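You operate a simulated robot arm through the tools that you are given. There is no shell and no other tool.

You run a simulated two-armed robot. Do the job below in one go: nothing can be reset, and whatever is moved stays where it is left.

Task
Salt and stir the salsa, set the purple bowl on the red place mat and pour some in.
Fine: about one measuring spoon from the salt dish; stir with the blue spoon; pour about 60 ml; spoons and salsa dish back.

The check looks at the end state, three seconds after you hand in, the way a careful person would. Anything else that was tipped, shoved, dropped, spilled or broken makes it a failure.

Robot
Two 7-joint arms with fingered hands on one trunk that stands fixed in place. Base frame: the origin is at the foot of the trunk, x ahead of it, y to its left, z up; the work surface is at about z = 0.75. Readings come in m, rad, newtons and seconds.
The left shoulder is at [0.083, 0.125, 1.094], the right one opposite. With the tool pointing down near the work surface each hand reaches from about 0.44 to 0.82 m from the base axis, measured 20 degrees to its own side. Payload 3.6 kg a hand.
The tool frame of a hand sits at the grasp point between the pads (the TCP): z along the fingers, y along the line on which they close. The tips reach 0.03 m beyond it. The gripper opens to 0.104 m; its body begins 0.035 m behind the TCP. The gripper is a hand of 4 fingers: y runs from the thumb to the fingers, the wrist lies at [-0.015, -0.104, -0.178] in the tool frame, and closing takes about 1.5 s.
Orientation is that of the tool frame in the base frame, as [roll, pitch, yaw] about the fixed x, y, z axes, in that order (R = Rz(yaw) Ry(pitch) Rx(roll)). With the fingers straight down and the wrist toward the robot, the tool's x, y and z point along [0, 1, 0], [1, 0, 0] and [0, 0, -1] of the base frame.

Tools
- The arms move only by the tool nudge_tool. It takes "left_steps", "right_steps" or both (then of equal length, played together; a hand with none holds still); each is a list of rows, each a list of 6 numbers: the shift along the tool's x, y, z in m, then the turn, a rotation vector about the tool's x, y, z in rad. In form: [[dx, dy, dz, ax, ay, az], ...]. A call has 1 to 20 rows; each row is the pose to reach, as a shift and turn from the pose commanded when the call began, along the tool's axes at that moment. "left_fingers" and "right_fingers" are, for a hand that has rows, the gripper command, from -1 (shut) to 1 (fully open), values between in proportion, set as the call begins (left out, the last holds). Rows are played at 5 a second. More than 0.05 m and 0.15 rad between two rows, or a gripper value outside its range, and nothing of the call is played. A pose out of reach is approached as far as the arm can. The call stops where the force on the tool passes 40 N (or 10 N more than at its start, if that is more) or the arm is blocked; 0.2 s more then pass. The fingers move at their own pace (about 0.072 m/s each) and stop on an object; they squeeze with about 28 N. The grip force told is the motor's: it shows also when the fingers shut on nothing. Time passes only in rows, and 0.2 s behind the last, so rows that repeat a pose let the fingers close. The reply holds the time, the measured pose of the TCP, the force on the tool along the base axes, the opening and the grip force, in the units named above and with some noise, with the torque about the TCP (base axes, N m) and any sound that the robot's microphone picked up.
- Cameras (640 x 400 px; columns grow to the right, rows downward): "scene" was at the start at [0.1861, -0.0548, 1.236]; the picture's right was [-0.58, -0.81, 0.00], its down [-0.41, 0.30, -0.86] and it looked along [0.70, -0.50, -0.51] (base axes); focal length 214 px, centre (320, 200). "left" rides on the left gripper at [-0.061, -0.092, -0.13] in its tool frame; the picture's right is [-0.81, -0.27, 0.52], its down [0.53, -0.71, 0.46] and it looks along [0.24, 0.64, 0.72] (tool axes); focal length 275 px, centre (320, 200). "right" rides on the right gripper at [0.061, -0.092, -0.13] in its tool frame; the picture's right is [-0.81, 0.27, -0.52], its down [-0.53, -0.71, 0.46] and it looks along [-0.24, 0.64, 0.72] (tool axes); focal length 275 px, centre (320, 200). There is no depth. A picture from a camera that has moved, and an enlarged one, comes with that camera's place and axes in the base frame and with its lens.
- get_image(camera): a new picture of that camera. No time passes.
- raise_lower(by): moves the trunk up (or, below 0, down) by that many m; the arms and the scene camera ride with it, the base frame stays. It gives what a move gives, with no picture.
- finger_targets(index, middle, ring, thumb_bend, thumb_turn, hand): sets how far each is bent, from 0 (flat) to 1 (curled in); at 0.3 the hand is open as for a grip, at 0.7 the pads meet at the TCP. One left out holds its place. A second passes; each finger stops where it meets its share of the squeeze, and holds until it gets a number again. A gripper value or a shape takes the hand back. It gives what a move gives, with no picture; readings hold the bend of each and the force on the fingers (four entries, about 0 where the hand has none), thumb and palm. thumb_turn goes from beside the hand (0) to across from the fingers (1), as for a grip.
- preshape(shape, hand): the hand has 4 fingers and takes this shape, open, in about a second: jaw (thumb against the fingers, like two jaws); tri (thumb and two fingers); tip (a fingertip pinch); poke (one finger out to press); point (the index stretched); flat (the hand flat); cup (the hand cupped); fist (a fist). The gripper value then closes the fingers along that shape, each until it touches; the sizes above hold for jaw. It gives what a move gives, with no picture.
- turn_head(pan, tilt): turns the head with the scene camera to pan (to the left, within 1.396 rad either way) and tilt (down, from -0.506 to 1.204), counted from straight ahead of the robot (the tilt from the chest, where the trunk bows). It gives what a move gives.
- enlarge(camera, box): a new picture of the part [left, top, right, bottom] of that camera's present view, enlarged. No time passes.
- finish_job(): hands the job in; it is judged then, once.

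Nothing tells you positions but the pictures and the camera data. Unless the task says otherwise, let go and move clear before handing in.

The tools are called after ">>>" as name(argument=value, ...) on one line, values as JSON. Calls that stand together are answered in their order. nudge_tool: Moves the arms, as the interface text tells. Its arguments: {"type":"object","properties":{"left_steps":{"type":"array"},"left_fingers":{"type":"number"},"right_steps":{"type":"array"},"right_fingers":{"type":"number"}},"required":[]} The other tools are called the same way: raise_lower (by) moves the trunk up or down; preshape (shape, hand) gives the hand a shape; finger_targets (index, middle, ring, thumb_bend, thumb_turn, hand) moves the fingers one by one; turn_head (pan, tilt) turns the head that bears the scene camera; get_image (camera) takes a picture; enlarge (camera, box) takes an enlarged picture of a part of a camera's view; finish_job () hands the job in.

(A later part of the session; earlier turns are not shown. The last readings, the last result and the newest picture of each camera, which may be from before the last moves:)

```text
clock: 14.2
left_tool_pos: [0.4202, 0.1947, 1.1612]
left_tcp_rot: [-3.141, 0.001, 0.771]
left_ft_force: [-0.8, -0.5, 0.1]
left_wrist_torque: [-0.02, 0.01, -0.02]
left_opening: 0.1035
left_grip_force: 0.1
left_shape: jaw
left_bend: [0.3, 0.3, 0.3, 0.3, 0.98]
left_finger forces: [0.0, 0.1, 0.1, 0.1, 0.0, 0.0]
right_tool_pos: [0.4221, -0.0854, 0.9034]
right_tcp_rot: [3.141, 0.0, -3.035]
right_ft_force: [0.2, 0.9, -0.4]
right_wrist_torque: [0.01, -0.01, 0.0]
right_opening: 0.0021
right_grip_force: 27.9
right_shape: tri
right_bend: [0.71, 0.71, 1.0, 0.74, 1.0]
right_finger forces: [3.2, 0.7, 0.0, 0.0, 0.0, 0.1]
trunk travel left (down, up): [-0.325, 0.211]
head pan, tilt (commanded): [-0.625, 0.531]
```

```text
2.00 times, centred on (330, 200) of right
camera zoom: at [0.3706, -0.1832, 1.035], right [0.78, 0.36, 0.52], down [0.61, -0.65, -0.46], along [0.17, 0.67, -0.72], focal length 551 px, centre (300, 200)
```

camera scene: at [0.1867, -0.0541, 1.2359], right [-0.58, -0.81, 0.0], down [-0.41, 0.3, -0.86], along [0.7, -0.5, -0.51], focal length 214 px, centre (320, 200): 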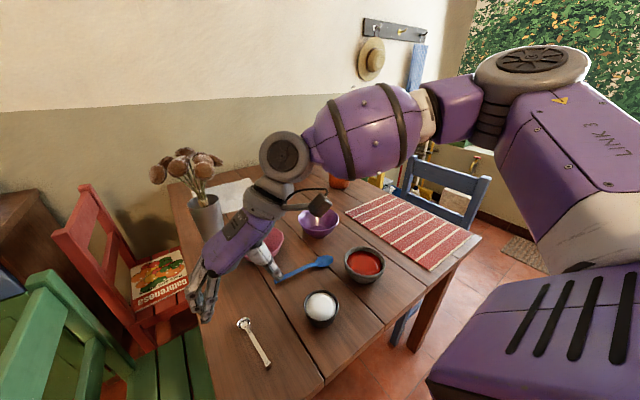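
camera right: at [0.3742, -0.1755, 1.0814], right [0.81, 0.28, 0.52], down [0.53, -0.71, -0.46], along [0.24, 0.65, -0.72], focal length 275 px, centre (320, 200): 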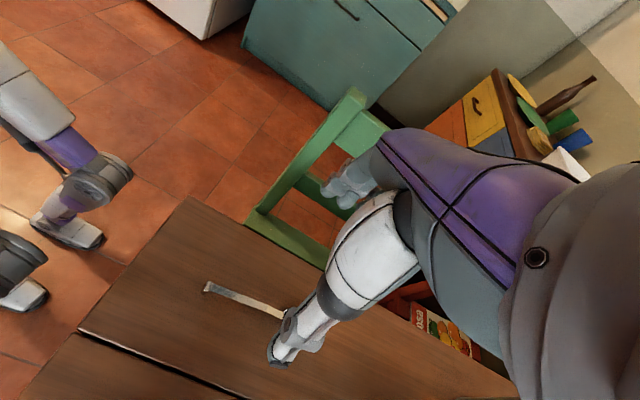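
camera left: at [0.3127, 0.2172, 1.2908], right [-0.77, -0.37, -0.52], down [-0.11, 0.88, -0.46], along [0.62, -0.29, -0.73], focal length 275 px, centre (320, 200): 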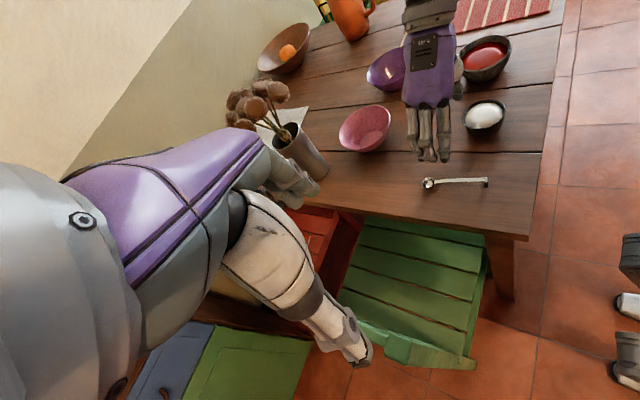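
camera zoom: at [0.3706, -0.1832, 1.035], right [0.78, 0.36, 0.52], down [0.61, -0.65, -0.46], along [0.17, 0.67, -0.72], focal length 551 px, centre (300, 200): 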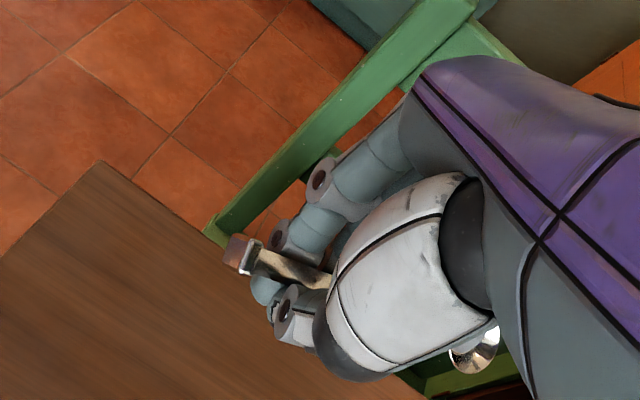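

The spoon is held firmly, pitched about 10° head-down, yawed about 16° and rolled about 27° toward the thumb. I'll turn the hand so the spoon points toward -y, the heading I plan to scoop with, and then check its exact orientation.

>>> nudge_tool(right_steps=[[0.0003, -0.0011, -0.0036, 0, 0, 0.1423], [0.0006, -0.0023, -0.0072, 0, 0, 0.2846], [0.0008, -0.0034, -0.0108, 0, 0, 0.4269], [0.0011, -0.0045, -0.0145, 0, 0, 0.5692], [0.0014, -0.0057, -0.0181, 0, 0, 0.7115], [0.0017, -0.0068, -0.0217, 0, 0, 0.8538], [0.0019, -0.0079, -0.0253, 0, 0, 0.9962], [0.0022, -0.009, -0.0289, 0, 0, 1.1385], [0.0025, -0.0102, -0.0325, 0, 0, 1.2808], [0.0028, -0.0113, -0.0362, 0, 0, 1.4231], [0.003, -0.0124, -0.0398, 0, 0, 1.5654], [0.0033, -0.0136, -0.0434, 0, 0, 1.7077], [0.0036, -0.0147, -0.047, 0, 0, 1.85]])

>>> nudge_tool(right_steps=[[0, 0, 0, 0.12, 0, 0], [0, 0, 0, 0.24, 0, 0], [0, 0, 0, 0.36, 0, 0], [0, 0, 0, 0.47, 0, 0], [0, 0, 0, 0.47, 0, 0]])

>>> get_image(camera="scene")

>>> get_image(camera="left")

>>> get_image(camera="right")

```text
clock: 17.0
left_tool_pos: [0.4196, 0.1943, 1.1608]
left_tcp_rot: [-3.14, 0.001, 0.772]
left_ft_force: [-0.4, 0.4, 0.2]
left_wrist_torque: [0.03, 0.02, 0.01]
left_opening: 0.1036
left_grip_force: 0.1
left_shape: jaw
left_bend: [0.3, 0.3, 0.3, 0.3, 0.98]
left_finger forces: [0.0, 0.0, 0.0, 0.0, 0.0, 0.0]
right_tool_pos: [0.4211, -0.0992, 0.9522]
right_tcp_rot: [3.141, 0.0, 1.396]
right_ft_force: [-0.5, -0.5, -0.2]
right_wrist_torque: [-0.01, -0.02, -0.01]
right_opening: 0.0018
right_grip_force: 27.9
right_shape: tri
right_bend: [0.71, 0.71, 1.0, 0.74, 1.0]
right_finger forces: [3.2, 0.5, 0.1, 0.0, 0.0, 0.0]
trunk travel left (down, up): [-0.325, 0.211]
head pan, tilt (commanded): [-0.625, 0.531]
```

```text
clock: 18.2
left_tool_pos: [0.4183, 0.1949, 1.1593]
left_tcp_rot: [-3.141, 0.002, 0.772]
left_ft_force: [0.7, 0.3, -0.1]
left_wrist_torque: [0.01, -0.01, 0.01]
left_opening: 0.1034
left_grip_force: 0.1
left_shape: jaw
left_bend: [0.3, 0.3, 0.3, 0.3, 0.98]
left_finger forces: [0.1, 0.0, 0.0, 0.0, 0.0, 0.1]
right_tool_pos: [0.4195, -0.0993, 0.9519]
right_tcp_rot: [-2.671, 0.0, 1.398]
right_ft_force: [-0.6, 0.6, 0.1]
right_wrist_torque: [0.03, 0.01, -0.01]
right_opening: 0.0019
right_grip_force: 28.0
right_shape: tri
right_bend: [0.71, 0.71, 1.0, 0.74, 1.0]
right_finger forces: [2.7, 0.6, 0.0, 0.1, 0.0, 0.0]
trunk travel left (down, up): [-0.325, 0.211]
head pan, tilt (commanded): [-0.625, 0.531]
```

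```text
taken
camera scene: at [0.186, -0.0548, 1.236], right [-0.58, -0.81, 0.0], down [-0.41, 0.3, -0.86], along [0.7, -0.5, -0.51], focal length 214 px, centre (320, 200)
```

scene: 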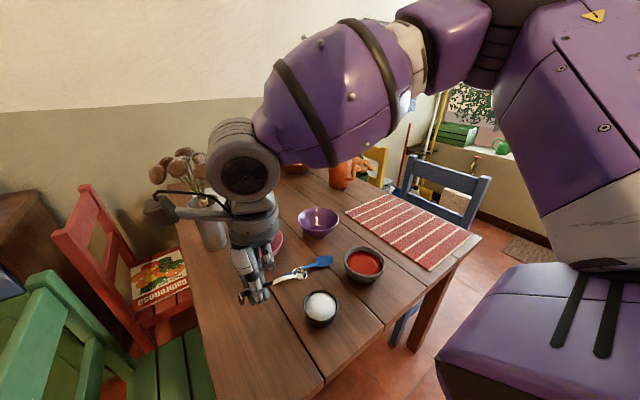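

```text
taken
camera left: at [0.3119, 0.216, 1.2912], right [-0.77, -0.37, -0.52], down [-0.12, 0.88, -0.46], along [0.62, -0.29, -0.73], focal length 275 px, centre (320, 200)
```

left: 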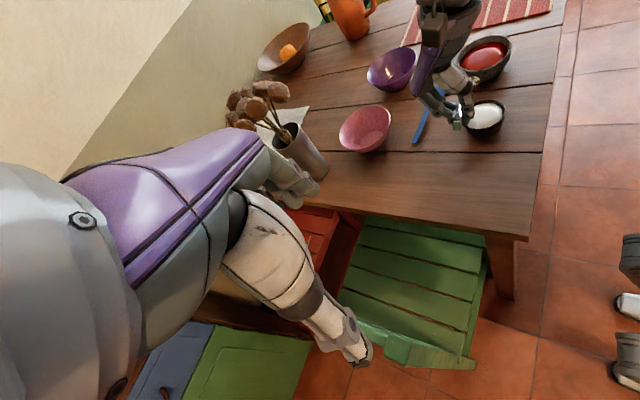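

```text
taken
camera right: at [0.4079, -0.0364, 1.1103], right [0.33, -0.88, 0.34], down [-0.92, -0.38, -0.08], along [0.2, -0.28, -0.94], focal length 275 px, centre (320, 200)
```

right: 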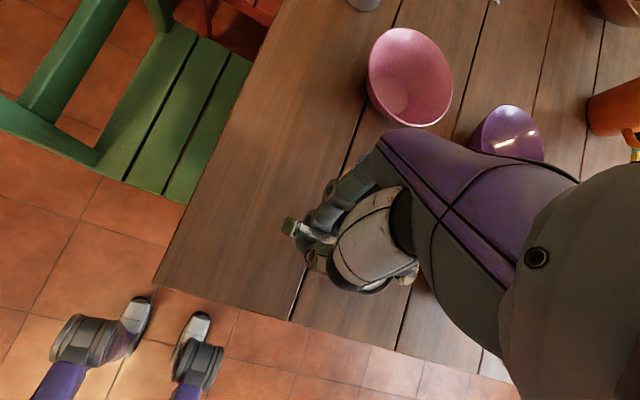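

The spoon head is now visible from the head camera at around (300, 273). I'll zoom in to read its orientation.

>>> enlarge(camera="scene", box=[220, 230, 340, 320])

>>> enlarge(camera="right", box=[260, 160, 440, 300])

>>> enlarge(camera="left", box=[400, 60, 520, 150])

```text
4.44 times, centred on (280, 275) of scene
camera zoom: at [0.186, -0.0548, 1.236], right [-0.58, -0.81, 0.0], down [-0.41, 0.3, -0.86], along [0.7, -0.5, -0.51], focal length 953 px, centre (498, -133)
```

zoom: 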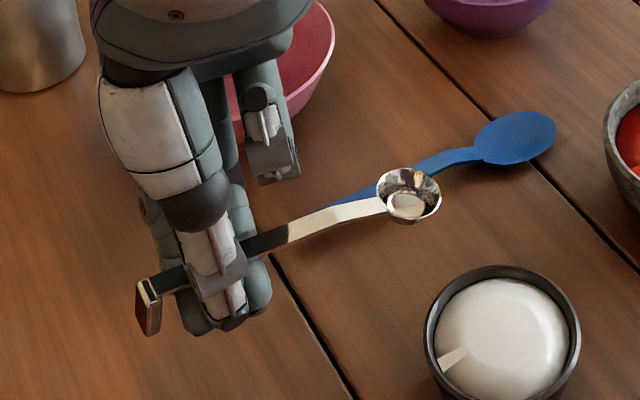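

```text
2.86 times, centred on (350, 230) of right
camera zoom: at [0.4079, -0.0364, 1.1103], right [0.33, -0.88, 0.34], down [-0.92, -0.38, -0.08], along [0.2, -0.28, -0.94], focal length 786 px, centre (234, 114)
```

zoom: 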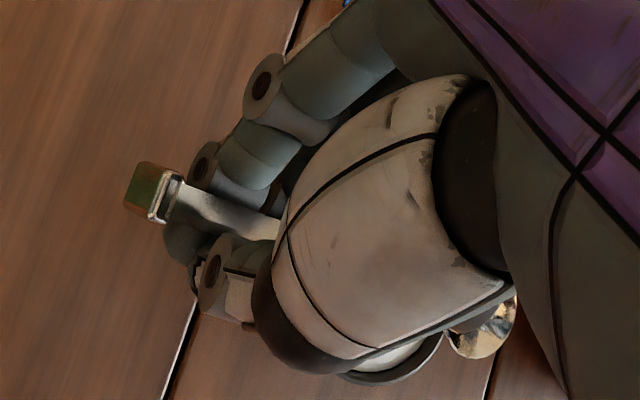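

```text
4.44 times, centred on (460, 105) of left
camera zoom: at [0.3119, 0.216, 1.2912], right [-0.77, -0.37, -0.52], down [-0.12, 0.88, -0.46], along [0.62, -0.29, -0.73], focal length 1224 px, centre (-302, 622)
```

zoom: 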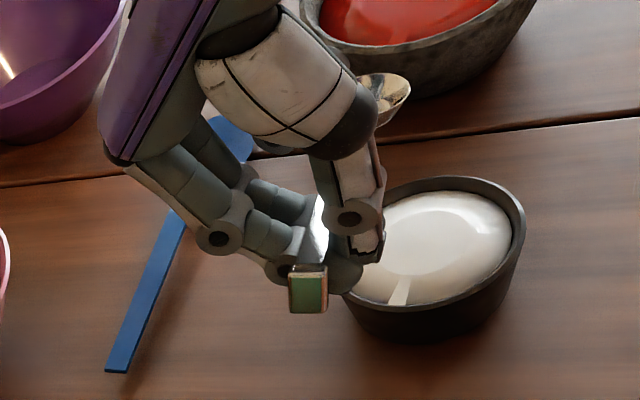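

The spoon points along -y with a slight head-down pitch and about 6° of residual roll. Its head is at about (0.420, -0.178, 0.924). I'll trim the roll and bring the head over the salt dish at z 0.86 to check the alignment.

>>> nudge_tool(right_steps=[[-0.0123, 0.0092, 0.0133, 0.025, -0.004, -0.002], [-0.0247, 0.0184, 0.0266, 0.049, -0.009, -0.005], [-0.037, 0.0275, 0.0398, 0.074, -0.013, -0.007], [-0.0493, 0.0367, 0.0531, 0.098, -0.017, -0.009], [-0.0493, 0.0367, 0.0531, 0.098, -0.017, -0.009]])

>>> enlarge(camera="scene", box=[220, 240, 380, 360])

>>> enlarge(camera="left", box=[420, 60, 540, 150])

>>> enlarge(camera="right", box=[260, 160, 500, 340])

```text
clock: 19.4
left_tool_pos: [0.4193, 0.1949, 1.1601]
left_tcp_rot: [3.141, 0.002, 0.772]
left_ft_force: [-0.5, -0.1, -0.1]
left_wrist_torque: [0.0, -0.02, -0.01]
left_opening: 0.1037
left_grip_force: 0.1
left_shape: jaw
left_bend: [0.3, 0.3, 0.3, 0.3, 0.98]
left_finger forces: [0.0, 0.0, 0.0, 0.0, 0.0, 0.0]
right_tool_pos: [0.4199, -0.1497, 0.8883]
right_tcp_rot: [-2.574, 0.01, 1.415]
right_ft_force: [0.3, -0.3, 0.4]
right_wrist_torque: [0.01, 0.03, 0.01]
right_opening: 0.002
right_grip_force: 27.8
right_shape: tri
right_bend: [0.71, 0.71, 1.0, 0.74, 1.0]
right_finger forces: [2.6, 0.7, 0.0, 0.1, 0.0, 0.0]
trunk travel left (down, up): [-0.325, 0.211]
head pan, tilt (commanded): [-0.625, 0.531]
```

```text
3.33 times, centred on (300, 300) of scene
camera zoom: at [0.186, -0.0547, 1.236], right [-0.58, -0.81, 0.0], down [-0.41, 0.3, -0.86], along [0.7, -0.5, -0.51], focal length 715 px, centre (387, -133)
```

zoom: 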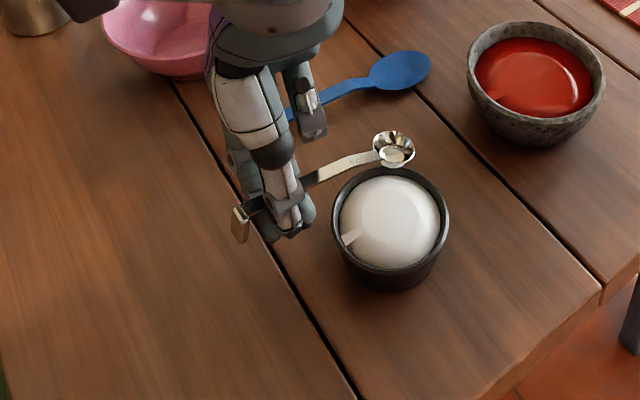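

```text
4.44 times, centred on (480, 105) of left
camera zoom: at [0.3119, 0.2161, 1.2912], right [-0.77, -0.37, -0.52], down [-0.12, 0.88, -0.46], along [0.62, -0.29, -0.73], focal length 1224 px, centre (-391, 622)
```

zoom: 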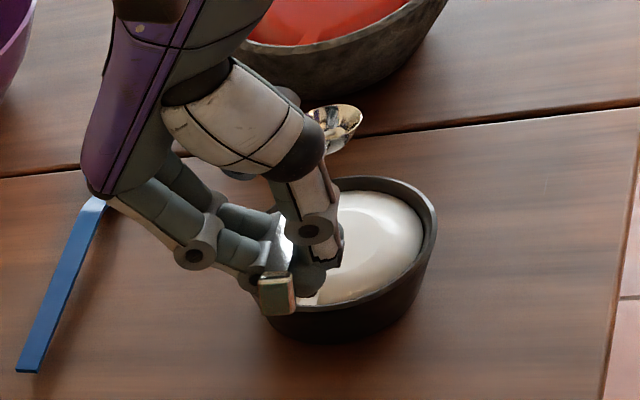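

```text
2.22 times, centred on (380, 250) of right
camera zoom: at [0.4228, -0.087, 1.047], right [0.38, -0.88, 0.3], down [-0.92, -0.39, 0.01], along [0.11, -0.27, -0.96], focal length 612 px, centre (187, 89)
```

zoom: 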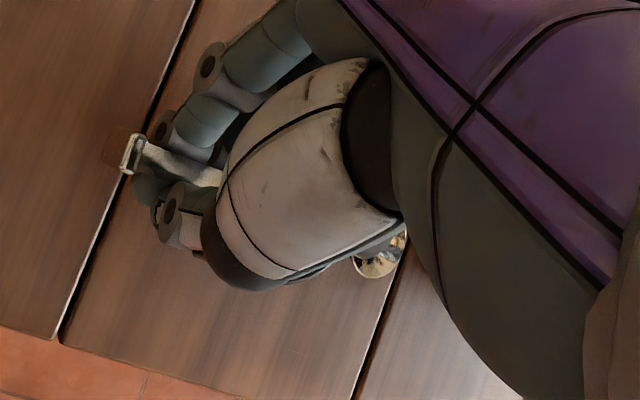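

The head is centred over the salt at (0.423, -0.231, 0.858). I'll pitch it about 50° head-down above the dish, check, and then scoop.

>>> nudge_tool(right_steps=[[-0.006, -0.0035, -0.0066, 0.0217, 0.1165, -0.0745], [-0.012, -0.0069, -0.0133, 0.0434, 0.233, -0.1491], [-0.0181, -0.0104, -0.0199, 0.0652, 0.3494, -0.2236], [-0.0241, -0.0138, -0.0266, 0.0869, 0.4659, -0.2982], [-0.0301, -0.0173, -0.0332, 0.1086, 0.5824, -0.3727], [-0.0301, -0.0173, -0.0332, 0.1086, 0.5824, -0.3727]])

>>> enlarge(camera="scene", box=[240, 240, 380, 345])

>>> enlarge(camera="left", box=[420, 60, 540, 150])

```text
clock: 20.8
left_tool_pos: [0.4208, 0.1942, 1.1593]
left_tcp_rot: [-3.141, 0.001, 0.772]
left_ft_force: [0.2, 0.3, 0.5]
left_wrist_torque: [0.0, 0.01, 0.03]
left_opening: 0.1037
left_grip_force: 0.1
left_shape: jaw
left_bend: [0.3, 0.3, 0.3, 0.3, 0.98]
left_finger forces: [0.1, 0.0, 0.2, 0.0, 0.0, 0.1]
right_tool_pos: [0.4196, -0.1789, 0.9242]
right_tcp_rot: [-2.446, -0.683, 1.369]
right_ft_force: [-0.1, 0.2, -0.4]
right_wrist_torque: [0.02, 0.0, 0.02]
right_opening: 0.0021
right_grip_force: 27.5
right_shape: tri
right_bend: [0.71, 0.71, 1.0, 0.74, 1.0]
right_finger forces: [2.6, 0.6, 0.0, 0.0, 0.0, 0.0]
trunk travel left (down, up): [-0.325, 0.211]
head pan, tilt (commanded): [-0.625, 0.531]
```

```text
3.81 times, centred on (310, 292) of scene
camera zoom: at [0.1862, -0.0546, 1.236], right [-0.58, -0.81, 0.0], down [-0.41, 0.3, -0.86], along [0.7, -0.5, -0.51], focal length 817 px, centre (358, -152)
```

zoom: 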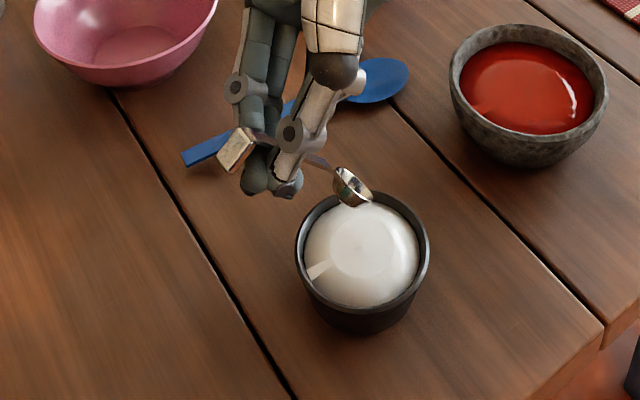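

```text
4.44 times, centred on (480, 105) of left
camera zoom: at [0.3121, 0.2163, 1.2912], right [-0.77, -0.37, -0.52], down [-0.12, 0.88, -0.46], along [0.62, -0.29, -0.73], focal length 1224 px, centre (-391, 622)
```

zoom: 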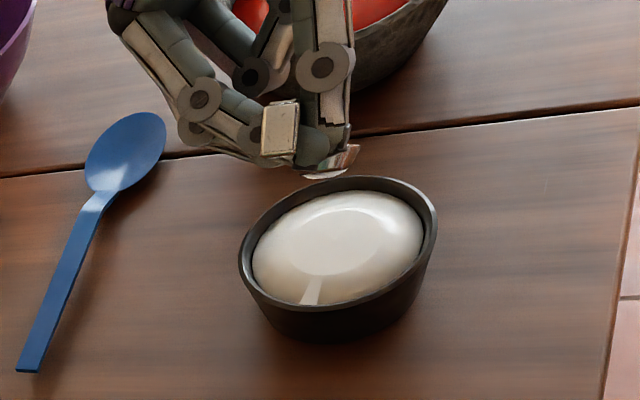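

The tilt and position match the plan, with the head just above the salt. I'll plunge it about 15 mm into the salt and check the force before sweeping.

>>> nudge_tool(right_steps=[[-0.0102, 0.008, 0.0106, 0, 0, 0], [-0.0205, 0.0161, 0.0212, 0, 0, 0], [-0.0307, 0.0242, 0.0317, 0, 0, 0], [-0.0409, 0.0322, 0.0423, 0, 0, 0]])

>>> enlarge(camera="scene", box=[240, 240, 380, 345])

>>> enlarge(camera="left", box=[420, 60, 540, 150])

```text
clock: 21.8
left_tool_pos: [0.4204, 0.1945, 1.1601]
left_tcp_rot: [-3.138, 0.001, 0.772]
left_ft_force: [-0.1, -0.2, 0.4]
left_wrist_torque: [-0.01, -0.01, -0.02]
left_opening: 0.1036
left_grip_force: 0.1
left_shape: jaw
left_bend: [0.3, 0.3, 0.3, 0.3, 0.98]
left_finger forces: [0.0, 0.0, 0.0, 0.1, 0.0, 0.0]
right_tool_pos: [0.4163, -0.1785, 0.8584]
right_tcp_rot: [-2.444, -0.678, 1.371]
right_ft_force: [0.9, 0.3, -0.2]
right_wrist_torque: [0.0, -0.05, 0.0]
right_opening: 0.0017
right_grip_force: 27.6
right_shape: tri
right_bend: [0.71, 0.71, 1.0, 0.74, 1.0]
right_finger forces: [2.5, 0.6, 0.1, 0.0, 0.0, 0.1]
trunk travel left (down, up): [-0.325, 0.211]
head pan, tilt (commanded): [-0.625, 0.531]
```

```text
3.81 times, centred on (310, 292) of scene
camera zoom: at [0.1863, -0.0549, 1.236], right [-0.58, -0.81, 0.0], down [-0.41, 0.3, -0.86], along [0.7, -0.5, -0.51], focal length 817 px, centre (358, -152)
```

zoom: 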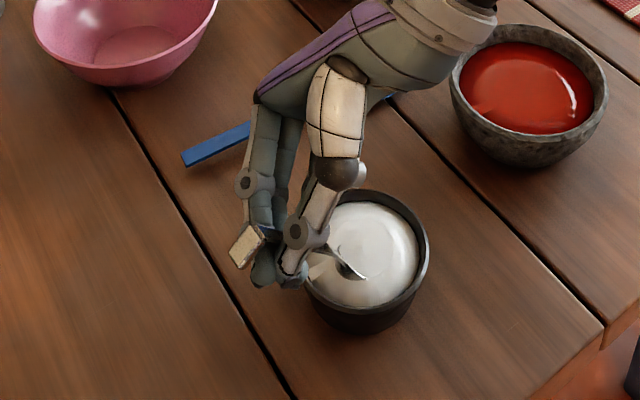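

```text
4.44 times, centred on (480, 105) of left
camera zoom: at [0.3122, 0.216, 1.2912], right [-0.77, -0.37, -0.52], down [-0.12, 0.88, -0.46], along [0.62, -0.29, -0.73], focal length 1224 px, centre (-391, 622)
```

zoom: 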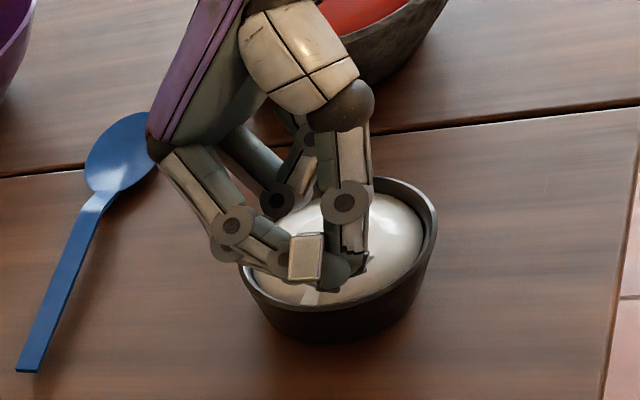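

The head is buried in the salt with no resistance. Now I'll sweep forward, level the spoon and lift it out.

>>> nudge_tool(right_steps=[[-0.0019, 0.0053, 0.0076, -0.0181, -0.0971, 0.0621], [-0.0037, 0.0105, 0.0153, -0.0362, -0.1941, 0.1242], [-0.0056, 0.0158, 0.0229, -0.0543, -0.2912, 0.1863], [-0.0051, 0.0188, 0.0277, -0.0698, -0.3744, 0.2396], [-0.0046, 0.0217, 0.0325, -0.0854, -0.4576, 0.2928], [-0.0041, 0.0247, 0.0373, -0.1009, -0.5408, 0.3461], [-0.0041, 0.0247, 0.0373, -0.1009, -0.5408, 0.3461], [0.0061, 0.0176, 0.0292, -0.1075, -0.5762, 0.3687], [0.0163, 0.0105, 0.0211, -0.1141, -0.6115, 0.3914], [0.0265, 0.0034, 0.0129, -0.1207, -0.6469, 0.414], [0.0367, -0.0037, 0.0048, -0.1273, -0.6822, 0.4366], [0.0367, -0.0037, 0.0048, -0.1273, -0.6822, 0.4366]])

>>> enlarge(camera="scene", box=[240, 240, 380, 345])

>>> enlarge(camera="left", box=[420, 60, 540, 150])

```text
clock: 24.4
left_tool_pos: [0.4215, 0.1941, 1.1598]
left_tcp_rot: [-3.141, 0.002, 0.771]
left_ft_force: [-0.6, -0.1, 0.5]
left_wrist_torque: [0.03, 0.02, -0.02]
left_opening: 0.1035
left_grip_force: 0.0
left_shape: jaw
left_bend: [0.3, 0.3, 0.3, 0.3, 0.98]
left_finger forces: [0.0, 0.0, 0.1, 0.0, 0.1, 0.0]
right_tool_pos: [0.4172, -0.1482, 0.8808]
right_tcp_rot: [-2.591, 0.128, 1.412]
right_ft_force: [-0.2, 0.1, -1.4]
right_wrist_torque: [0.01, 0.01, 0.02]
right_opening: 0.0017
right_grip_force: 28.2
right_shape: tri
right_bend: [0.71, 0.71, 1.0, 0.74, 1.0]
right_finger forces: [2.1, 0.7, 0.0, 0.0, 0.0, 0.0]
trunk travel left (down, up): [-0.325, 0.211]
head pan, tilt (commanded): [-0.625, 0.531]
```

```text
3.81 times, centred on (310, 292) of scene
camera zoom: at [0.1862, -0.0548, 1.236], right [-0.58, -0.81, 0.0], down [-0.41, 0.3, -0.86], along [0.7, -0.5, -0.51], focal length 817 px, centre (358, -152)
```

zoom: 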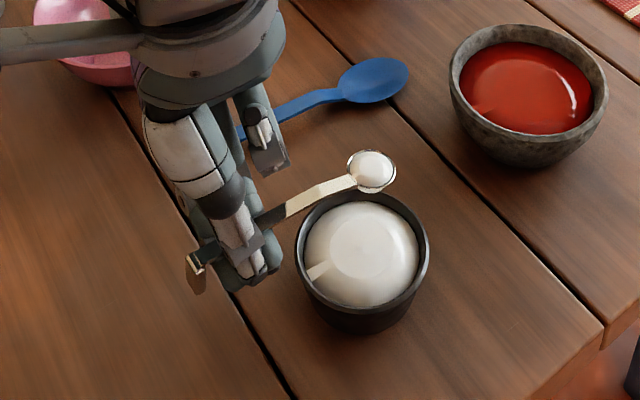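

```text
4.44 times, centred on (480, 105) of left
camera zoom: at [0.3121, 0.216, 1.2912], right [-0.77, -0.37, -0.52], down [-0.12, 0.88, -0.46], along [0.62, -0.29, -0.73], focal length 1224 px, centre (-391, 622)
```

zoom: 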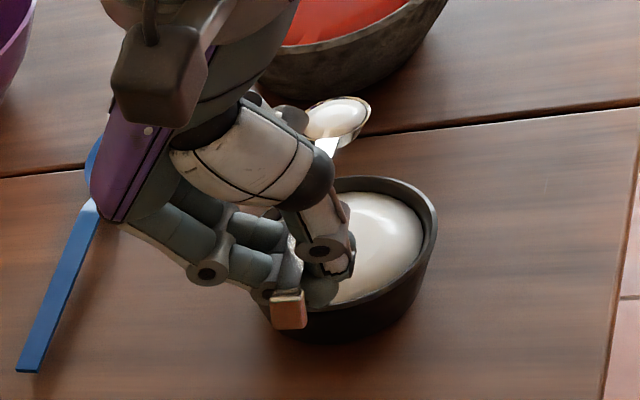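

The spoon came out full of salt and level. I'll carry it slowly, held level, to just above the middle of the salsa dish.

>>> nudge_tool(right_steps=[[-0.0147, 0.0052, -0.0015, 0, 0, 0], [-0.0294, 0.0104, -0.0031, 0, 0, 0], [-0.0441, 0.0155, -0.0046, 0, 0, 0], [-0.0588, 0.0207, -0.0061, 0, 0, 0], [-0.0736, 0.0259, -0.0077, 0, 0, 0], [-0.0883, 0.0311, -0.0092, 0, 0, 0], [-0.103, 0.0363, -0.0107, 0, 0, 0], [-0.1177, 0.0414, -0.0122, 0, 0, 0], [-0.1324, 0.0466, -0.0138, 0, 0, 0], [-0.1471, 0.0518, -0.0153, 0, 0, 0], [-0.1471, 0.0518, -0.0153, 0, 0, 0]])

>>> enlarge(camera="scene", box=[260, 220, 420, 340])

>>> enlarge(camera="left", box=[420, 20, 540, 110])

```text
clock: 26.8
left_tool_pos: [0.4211, 0.1943, 1.1601]
left_tcp_rot: [3.141, 0.001, 0.771]
left_ft_force: [0.0, 0.1, -0.4]
left_wrist_torque: [-0.01, -0.01, 0.01]
left_opening: 0.1036
left_grip_force: 0.1
left_shape: jaw
left_bend: [0.3, 0.3, 0.3, 0.3, 0.98]
left_finger forces: [0.1, 0.0, 0.1, 0.0, 0.0, 0.0]
right_tool_pos: [0.4459, -0.302, 0.8841]
right_tcp_rot: [-2.591, 0.129, 1.413]
right_ft_force: [0.4, -0.5, -0.4]
right_wrist_torque: [0.07, 0.0, 0.05]
right_opening: 0.002
right_grip_force: 28.1
right_shape: tri
right_bend: [0.71, 0.71, 1.0, 0.74, 1.0]
right_finger forces: [2.1, 0.7, 0.0, 0.1, 0.0, 0.0]
trunk travel left (down, up): [-0.325, 0.211]
head pan, tilt (commanded): [-0.625, 0.531]
```

```text
3.33 times, centred on (340, 280) of scene
camera zoom: at [0.1862, -0.0547, 1.236], right [-0.58, -0.81, 0.0], down [-0.41, 0.3, -0.86], along [0.7, -0.5, -0.51], focal length 715 px, centre (253, -67)
```

zoom: 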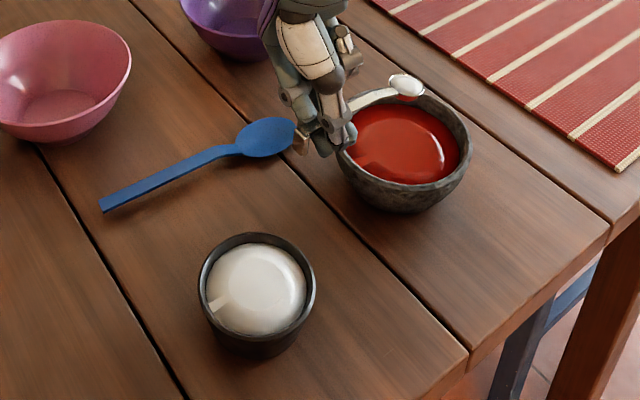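

```text
4.44 times, centred on (480, 65) of left
camera zoom: at [0.3121, 0.2162, 1.2912], right [-0.77, -0.37, -0.52], down [-0.12, 0.88, -0.46], along [0.62, -0.29, -0.73], focal length 1224 px, centre (-391, 800)
```

zoom: 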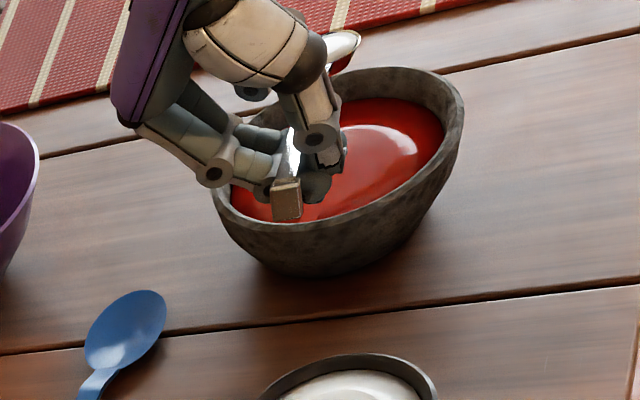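

The salt spoon is centred above the salsa, with the head at about (0.448, -0.385, 0.865). I'll lower it slightly and tip it head-down in place to drop the salt in.

>>> nudge_tool(right_steps=[[-0.006, -0.0009, -0.0042, 0.0217, 0.1165, -0.0745], [-0.0116, -0.002, -0.0075, 0.0435, 0.233, -0.1491], [-0.0185, -0.0024, -0.01, 0.0652, 0.3494, -0.2236], [-0.0274, -0.0055, -0.0174, 0.0869, 0.4659, -0.2981], [-0.0373, -0.0076, -0.0238, 0.1086, 0.5824, -0.3727], [-0.048, -0.0089, -0.0289, 0.1304, 0.6989, -0.4472], [-0.0593, -0.0093, -0.0327, 0.1521, 0.8154, -0.5218], [-0.0709, -0.0088, -0.0352, 0.1738, 0.9318, -0.5963], [-0.0828, -0.0072, -0.0364, 0.1956, 1.0483, -0.6708], [-0.0945, -0.0049, -0.0361, 0.2173, 1.1648, -0.7454], [-0.0945, -0.0049, -0.0361, 0.2173, 1.1648, -0.7454]])

>>> enlarge(camera="scene", box=[260, 190, 420, 310])

>>> enlarge(camera="left", box=[420, 20, 540, 110])

```text
clock: 29.2
left_tool_pos: [0.4203, 0.1949, 1.1596]
left_tcp_rot: [-3.141, 0.001, 0.771]
left_ft_force: [0.6, -0.1, -0.9]
left_wrist_torque: [0.0, 0.0, 0.01]
left_opening: 0.1039
left_grip_force: 0.0
left_shape: jaw
left_bend: [0.3, 0.3, 0.3, 0.3, 0.98]
left_finger forces: [0.0, 0.0, 0.0, 0.0, 0.0, 0.1]
right_tool_pos: [0.4443, -0.3898, 0.9317]
right_tcp_rot: [-2.174, -1.182, 1.148]
right_ft_force: [0.6, 0.0, 0.5]
right_wrist_torque: [0.0, 0.0, 0.0]
right_opening: 0.002
right_grip_force: 27.8
right_shape: tri
right_bend: [0.71, 0.71, 1.0, 0.74, 1.0]
right_finger forces: [2.0, 0.3, 0.0, 0.0, 0.0, 0.0]
right hand out of reach, approached as far as the arm can: row 10, 11
trunk travel left (down, up): [-0.325, 0.211]
head pan, tilt (commanded): [-0.625, 0.531]
```

```text
3.33 times, centred on (340, 250) of scene
camera zoom: at [0.1861, -0.0549, 1.236], right [-0.58, -0.81, 0.0], down [-0.41, 0.3, -0.86], along [0.7, -0.5, -0.51], focal length 715 px, centre (253, 33)
```

zoom: 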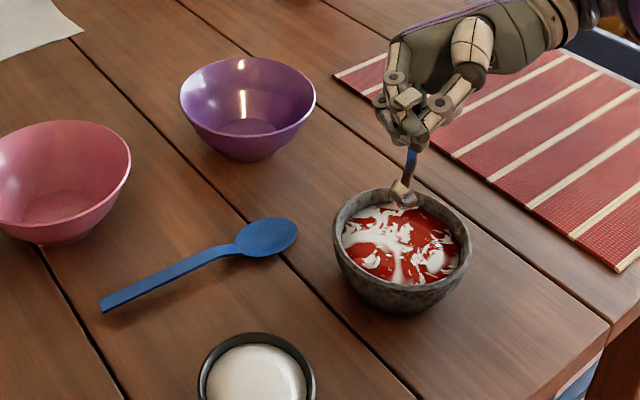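

```text
4.44 times, centred on (480, 65) of left
camera zoom: at [0.312, 0.2159, 1.2913], right [-0.77, -0.37, -0.52], down [-0.12, 0.88, -0.46], along [0.62, -0.29, -0.73], focal length 1224 px, centre (-391, 800)
```

zoom: 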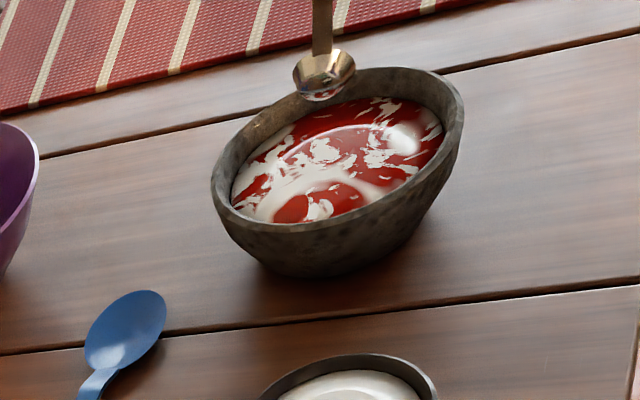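

The salt went in and shows as white streaks on the salsa. I'll check that the spoon is empty and that no salt landed outside.

>>> enlarge(camera="scene", box=[330, 215, 390, 260])

>>> enlarge(camera="left", box=[470, 20, 530, 65])

>>> get_image(camera="scene")

```text
8.89 times, centred on (360, 238) of scene
camera zoom: at [0.1861, -0.0549, 1.236], right [-0.58, -0.81, 0.0], down [-0.41, 0.3, -0.86], along [0.7, -0.5, -0.51], focal length 1906 px, centre (-36, -133)
```

zoom: 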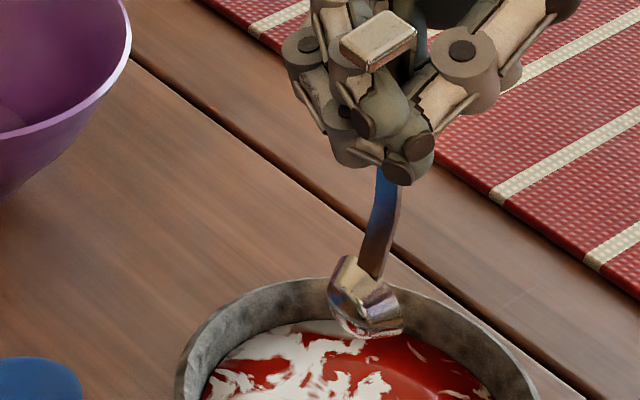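

```text
8.89 times, centred on (500, 42) of left
camera zoom: at [0.312, 0.2159, 1.2913], right [-0.77, -0.37, -0.52], down [-0.12, 0.88, -0.46], along [0.62, -0.29, -0.73], focal length 2447 px, centre (-1280, 1600)
```

zoom: 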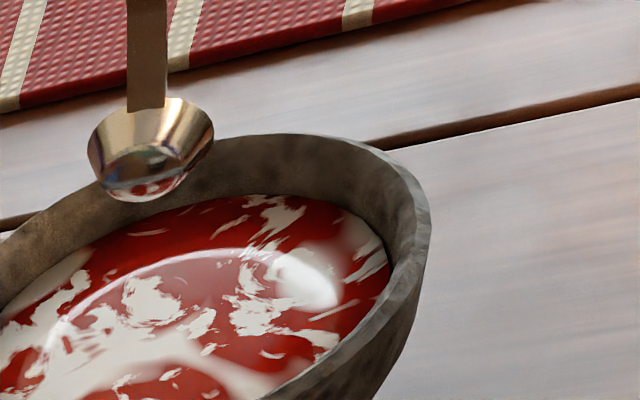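

```text
taken
camera scene: at [0.1861, -0.0549, 1.236], right [-0.58, -0.81, 0.0], down [-0.41, 0.3, -0.86], along [0.7, -0.5, -0.51], focal length 214 px, centre (320, 200)
```

scene: 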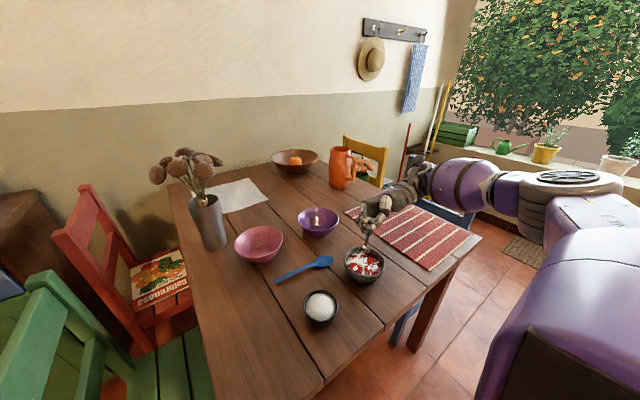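

No salt fell outside the dish. I'll raise and level the spoon over the dish to see whether anything remains in it.

>>> nudge_tool(right_steps=[[0.002, 0.0045, 0.0074, -0.0209, -0.1119, 0.0716], [0.0039, 0.009, 0.0148, -0.0417, -0.2238, 0.1432], [0.0059, 0.0135, 0.0222, -0.0626, -0.3357, 0.2148], [0.0078, 0.018, 0.0296, -0.0835, -0.4476, 0.2864], [0.0098, 0.0225, 0.0371, -0.1044, -0.5595, 0.3581], [0.0117, 0.027, 0.0445, -0.1252, -0.6714, 0.4297], [0.0137, 0.0315, 0.0519, -0.1461, -0.7833, 0.5013], [0.0156, 0.036, 0.0593, -0.167, -0.8952, 0.5729], [0.0176, 0.0405, 0.0667, -0.1878, -1.0071, 0.6445], [0.0195, 0.045, 0.0741, -0.2087, -1.119, 0.7161], [0.0195, 0.045, 0.0741, -0.2087, -1.119, 0.7161]])

>>> enlarge(camera="scene", box=[300, 190, 420, 280])

>>> enlarge(camera="left", box=[420, 0, 540, 90])

```text
clock: 31.6
left_tool_pos: [0.4196, 0.1933, 1.1601]
left_tcp_rot: [-3.14, 0.002, 0.771]
left_ft_force: [-0.1, 0.1, -0.7]
left_wrist_torque: [0.03, 0.0, 0.01]
left_opening: 0.1036
left_grip_force: 0.2
left_shape: jaw
left_bend: [0.3, 0.3, 0.3, 0.3, 0.98]
left_finger forces: [0.1, 0.0, 0.1, 0.1, 0.1, 0.0]
right_tool_pos: [0.4475, -0.301, 0.9185]
right_tcp_rot: [-2.591, 0.132, 1.416]
right_ft_force: [-0.3, 0.5, -0.3]
right_wrist_torque: [0.01, -0.04, 0.01]
right_opening: 0.0016
right_grip_force: 28.5
right_shape: tri
right_bend: [0.71, 0.71, 1.0, 0.74, 1.0]
right_finger forces: [1.7, 0.6, 0.0, 0.0, 0.0, 0.0]
trunk travel left (down, up): [-0.325, 0.211]
head pan, tilt (commanded): [-0.625, 0.531]
```

```text
4.44 times, centred on (360, 235) of scene
camera zoom: at [0.186, -0.0551, 1.236], right [-0.58, -0.81, 0.0], down [-0.41, 0.3, -0.86], along [0.7, -0.5, -0.51], focal length 953 px, centre (142, 44)
```

zoom: 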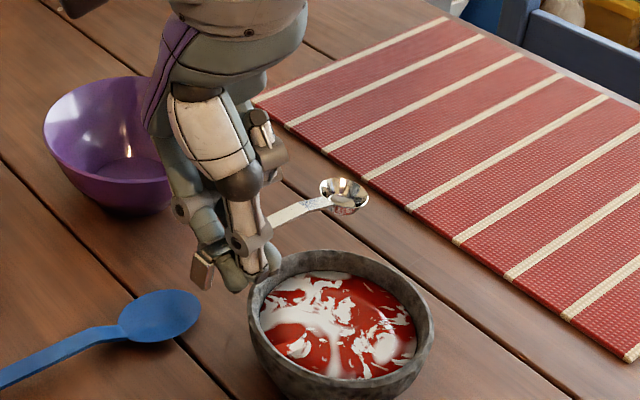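

```text
4.44 times, centred on (480, 45) of left
camera zoom: at [0.3119, 0.2157, 1.2913], right [-0.77, -0.37, -0.52], down [-0.12, 0.88, -0.46], along [0.62, -0.29, -0.73], focal length 1224 px, centre (-391, 889)
```

zoom: 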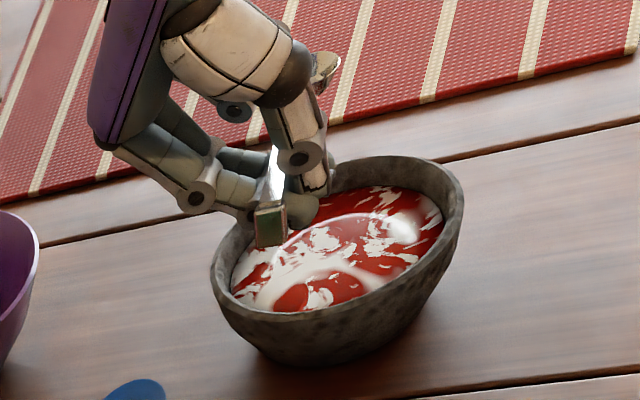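

The spoon is empty. I'll carry it back, turning it to its original heading (head at about (0.504, -0.076), handle end at (0.40, -0.087)), and stop at z 0.90 above its place.

>>> nudge_tool(right_steps=[[0.016, -0.0105, -0.0079, -0.0178, -0.072, -0.1178], [0.032, -0.0209, -0.0157, -0.0357, -0.144, -0.2355], [0.048, -0.0314, -0.0236, -0.0535, -0.216, -0.3533], [0.0653, -0.0366, -0.023, -0.0714, -0.288, -0.471], [0.0826, -0.0419, -0.0224, -0.0892, -0.36, -0.5888], [0.0999, -0.0472, -0.0217, -0.107, -0.4321, -0.7065], [0.1171, -0.0525, -0.0211, -0.1249, -0.5041, -0.8243], [0.1344, -0.0578, -0.0205, -0.1427, -0.5761, -0.942], [0.1529, -0.0579, -0.0114, -0.1606, -0.6481, -1.0598], [0.1715, -0.058, -0.0024, -0.1784, -0.7201, -1.1775], [0.1906, -0.0555, 0.0109, -0.1962, -0.7921, -1.2953], [0.2097, -0.0538, 0.023, -0.2141, -0.8641, -1.413], [0.2097, -0.0538, 0.023, -0.2141, -0.8641, -1.413]])

>>> enlarge(camera="scene", box=[180, 240, 340, 360])

>>> enlarge(camera="left", box=[400, 80, 540, 185])

>>> enlarge(camera="right", box=[180, 120, 460, 330])

```text
clock: 34.4
left_tool_pos: [0.4198, 0.1931, 1.1605]
left_tcp_rot: [3.141, 0.002, 0.772]
left_ft_force: [0.5, 0.0, -0.9]
left_wrist_torque: [0.0, -0.02, -0.02]
left_opening: 0.1038
left_grip_force: 0.1
left_shape: jaw
left_bend: [0.3, 0.3, 0.3, 0.3, 0.98]
left_finger forces: [0.1, 0.0, 0.0, 0.1, 0.0, 0.0]
right_tool_pos: [0.421, -0.0841, 0.8995]
right_tcp_rot: [-2.59, 0.128, 3.086]
right_ft_force: [-0.2, -0.3, 0.2]
right_wrist_torque: [-0.06, 0.05, 0.03]
right_opening: 0.0017
right_grip_force: 27.9
right_shape: tri
right_bend: [0.71, 0.71, 1.0, 0.74, 1.0]
right_finger forces: [1.5, 0.6, 0.0, 0.0, 0.1, 0.0]
trunk travel left (down, up): [-0.325, 0.211]
head pan, tilt (commanded): [-0.625, 0.531]
```

```text
3.33 times, centred on (260, 300) of scene
camera zoom: at [0.1859, -0.0548, 1.2361], right [-0.58, -0.81, 0.0], down [-0.41, 0.3, -0.86], along [0.7, -0.5, -0.51], focal length 715 px, centre (520, -133)
```

zoom: 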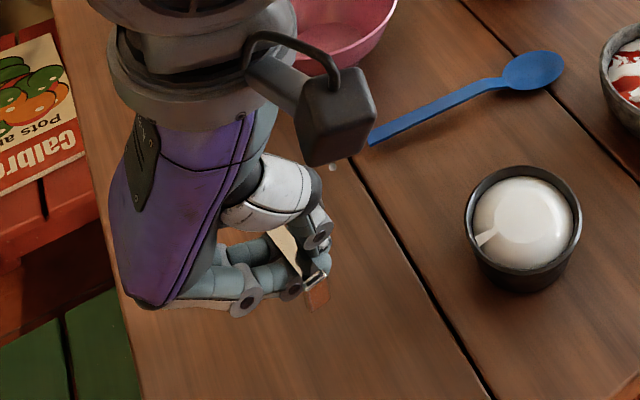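

```text
3.81 times, centred on (470, 132) of left
camera zoom: at [0.3118, 0.2161, 1.2913], right [-0.77, -0.37, -0.52], down [-0.12, 0.88, -0.46], along [0.62, -0.29, -0.73], focal length 1049 px, centre (-251, 457)
```

zoom: 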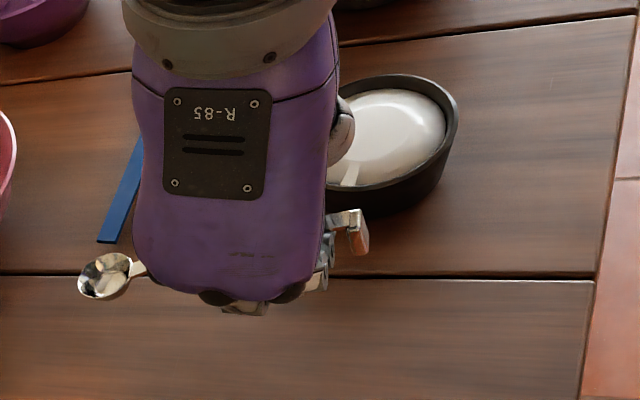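

```text
1.90 times, centred on (320, 225) of right
camera zoom: at [0.3393, -0.0906, 1.0508], right [0.79, 0.46, 0.4], down [0.48, -0.87, 0.05], along [0.37, 0.15, -0.92], focal length 524 px, centre (320, 152)
```

zoom: 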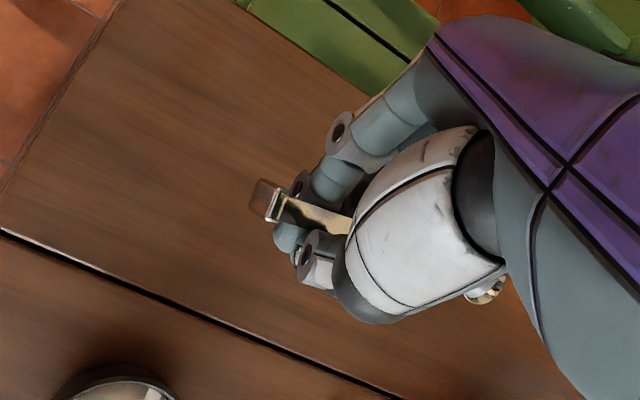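

The pose matches the plan, but the heading is about 5° too far and the finger knuckles would touch the table before the spoon does. I'll trim the yaw and roll the hand back about 0.2 rad, so the spoon ends up nearly level with finger clearance.

>>> nudge_tool(right_steps=[[0, 0, 0, -0.0923, 0.0403, 0.0471], [0, 0, 0, -0.1845, 0.0806, 0.0941], [0, 0, 0, -0.1845, 0.0806, 0.0941]])

>>> enlarge(camera="left", box=[400, 80, 540, 185])

>>> enlarge(camera="scene", box=[200, 260, 320, 350])

```text
clock: 35.2
left_tool_pos: [0.4186, 0.1948, 1.16]
left_tcp_rot: [3.141, 0.001, 0.772]
left_ft_force: [-0.2, 1.0, 0.5]
left_wrist_torque: [0.02, 0.0, -0.02]
left_opening: 0.1036
left_grip_force: 0.1
left_shape: jaw
left_bend: [0.3, 0.3, 0.3, 0.3, 0.98]
left_finger forces: [0.0, 0.1, 0.0, 0.1, 0.0, 0.1]
right_tool_pos: [0.4222, -0.0854, 0.9]
right_tcp_rot: [-2.791, 0.095, 2.964]
right_ft_force: [-0.4, 0.1, -0.6]
right_wrist_torque: [0.01, -0.01, -0.03]
right_opening: 0.0016
right_grip_force: 27.7
right_shape: tri
right_bend: [0.71, 0.71, 1.0, 0.74, 1.0]
right_finger forces: [1.5, 0.6, 0.1, 0.0, 0.1, 0.0]
trunk travel left (down, up): [-0.325, 0.211]
head pan, tilt (commanded): [-0.625, 0.531]
```

```text
3.81 times, centred on (470, 132) of left
camera zoom: at [0.312, 0.2161, 1.2912], right [-0.77, -0.37, -0.52], down [-0.12, 0.88, -0.46], along [0.62, -0.29, -0.73], focal length 1049 px, centre (-251, 457)
```

zoom: 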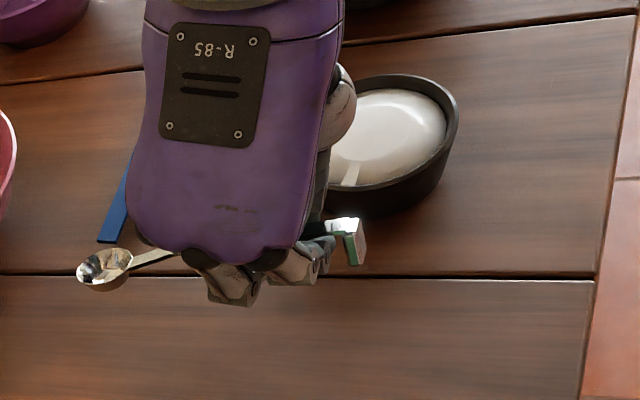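

```text
4.44 times, centred on (260, 305) of scene
camera zoom: at [0.1861, -0.0547, 1.236], right [-0.58, -0.81, 0.0], down [-0.41, 0.3, -0.86], along [0.7, -0.5, -0.51], focal length 953 px, centre (587, -267)
```

zoom: 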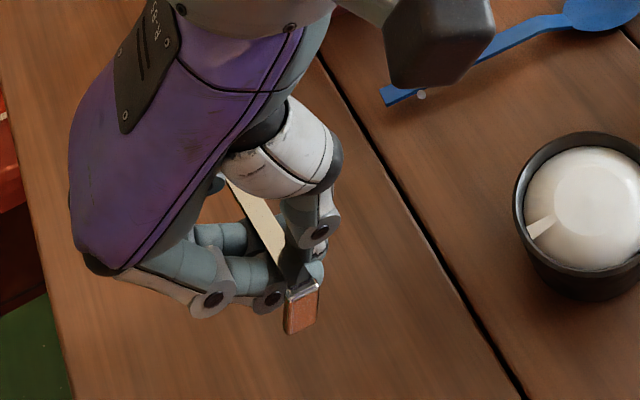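

The spoon is aligned with its original resting line. I'll go down to z 0.80, then ease it onto the table.

>>> nudge_tool(right_steps=[[0.0024, 0.0085, 0.0234, 0, 0, 0], [0.0047, 0.0171, 0.0468, 0, 0, 0], [0.0071, 0.0256, 0.0701, 0, 0, 0], [0.0095, 0.0342, 0.0935, 0, 0, 0], [0.0095, 0.0342, 0.0935, 0, 0, 0]])

>>> enlarge(camera="left", box=[400, 110, 540, 215])

>>> enlarge(camera="scene", box=[200, 300, 320, 390])

```text
clock: 36.4
left_tool_pos: [0.419, 0.1943, 1.1601]
left_tcp_rot: [3.142, 0.002, 0.772]
left_ft_force: [-0.3, -0.2, -0.4]
left_wrist_torque: [0.02, -0.01, 0.02]
left_opening: 0.1037
left_grip_force: 0.2
left_shape: jaw
left_bend: [0.3, 0.3, 0.3, 0.3, 0.98]
left_finger forces: [0.0, 0.1, 0.0, 0.1, 0.0, 0.1]
right_tool_pos: [0.424, -0.0829, 0.801]
right_tcp_rot: [-2.789, 0.094, 2.965]
right_ft_force: [0.5, -0.6, -0.3]
right_wrist_torque: [0.0, -0.01, 0.04]
right_opening: 0.0018
right_grip_force: 28.2
right_shape: tri
right_bend: [0.71, 0.71, 1.0, 0.74, 1.0]
right_finger forces: [1.4, 0.5, 0.0, 0.0, 0.0, 0.0]
trunk travel left (down, up): [-0.325, 0.211]
head pan, tilt (commanded): [-0.625, 0.531]
```

```text
3.81 times, centred on (470, 162) of left
camera zoom: at [0.3119, 0.2161, 1.2913], right [-0.77, -0.37, -0.52], down [-0.12, 0.88, -0.46], along [0.62, -0.29, -0.73], focal length 1049 px, centre (-251, 343)
```

zoom: 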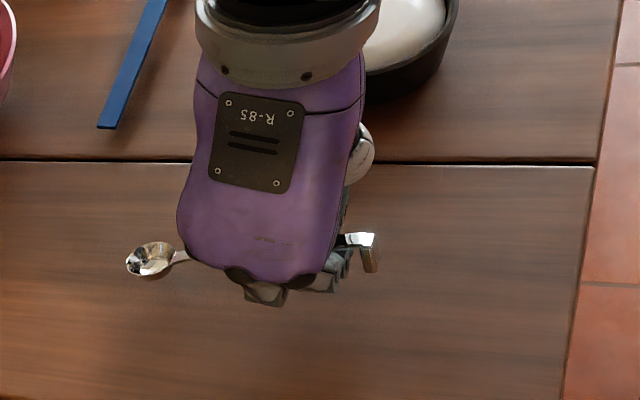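

```text
4.44 times, centred on (260, 345) of scene
camera zoom: at [0.186, -0.0547, 1.2361], right [-0.58, -0.81, 0.0], down [-0.41, 0.3, -0.86], along [0.7, -0.5, -0.51], focal length 953 px, centre (587, -444)
```

zoom: 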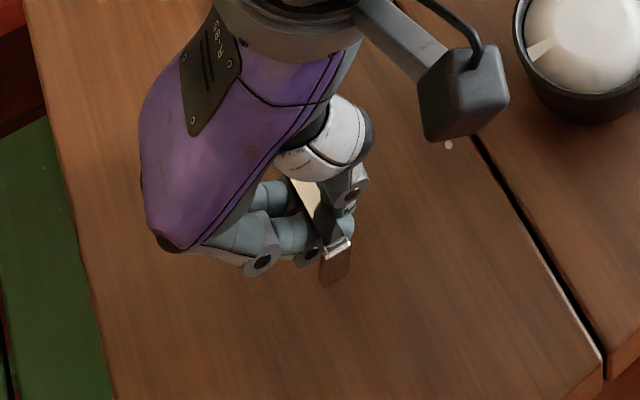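

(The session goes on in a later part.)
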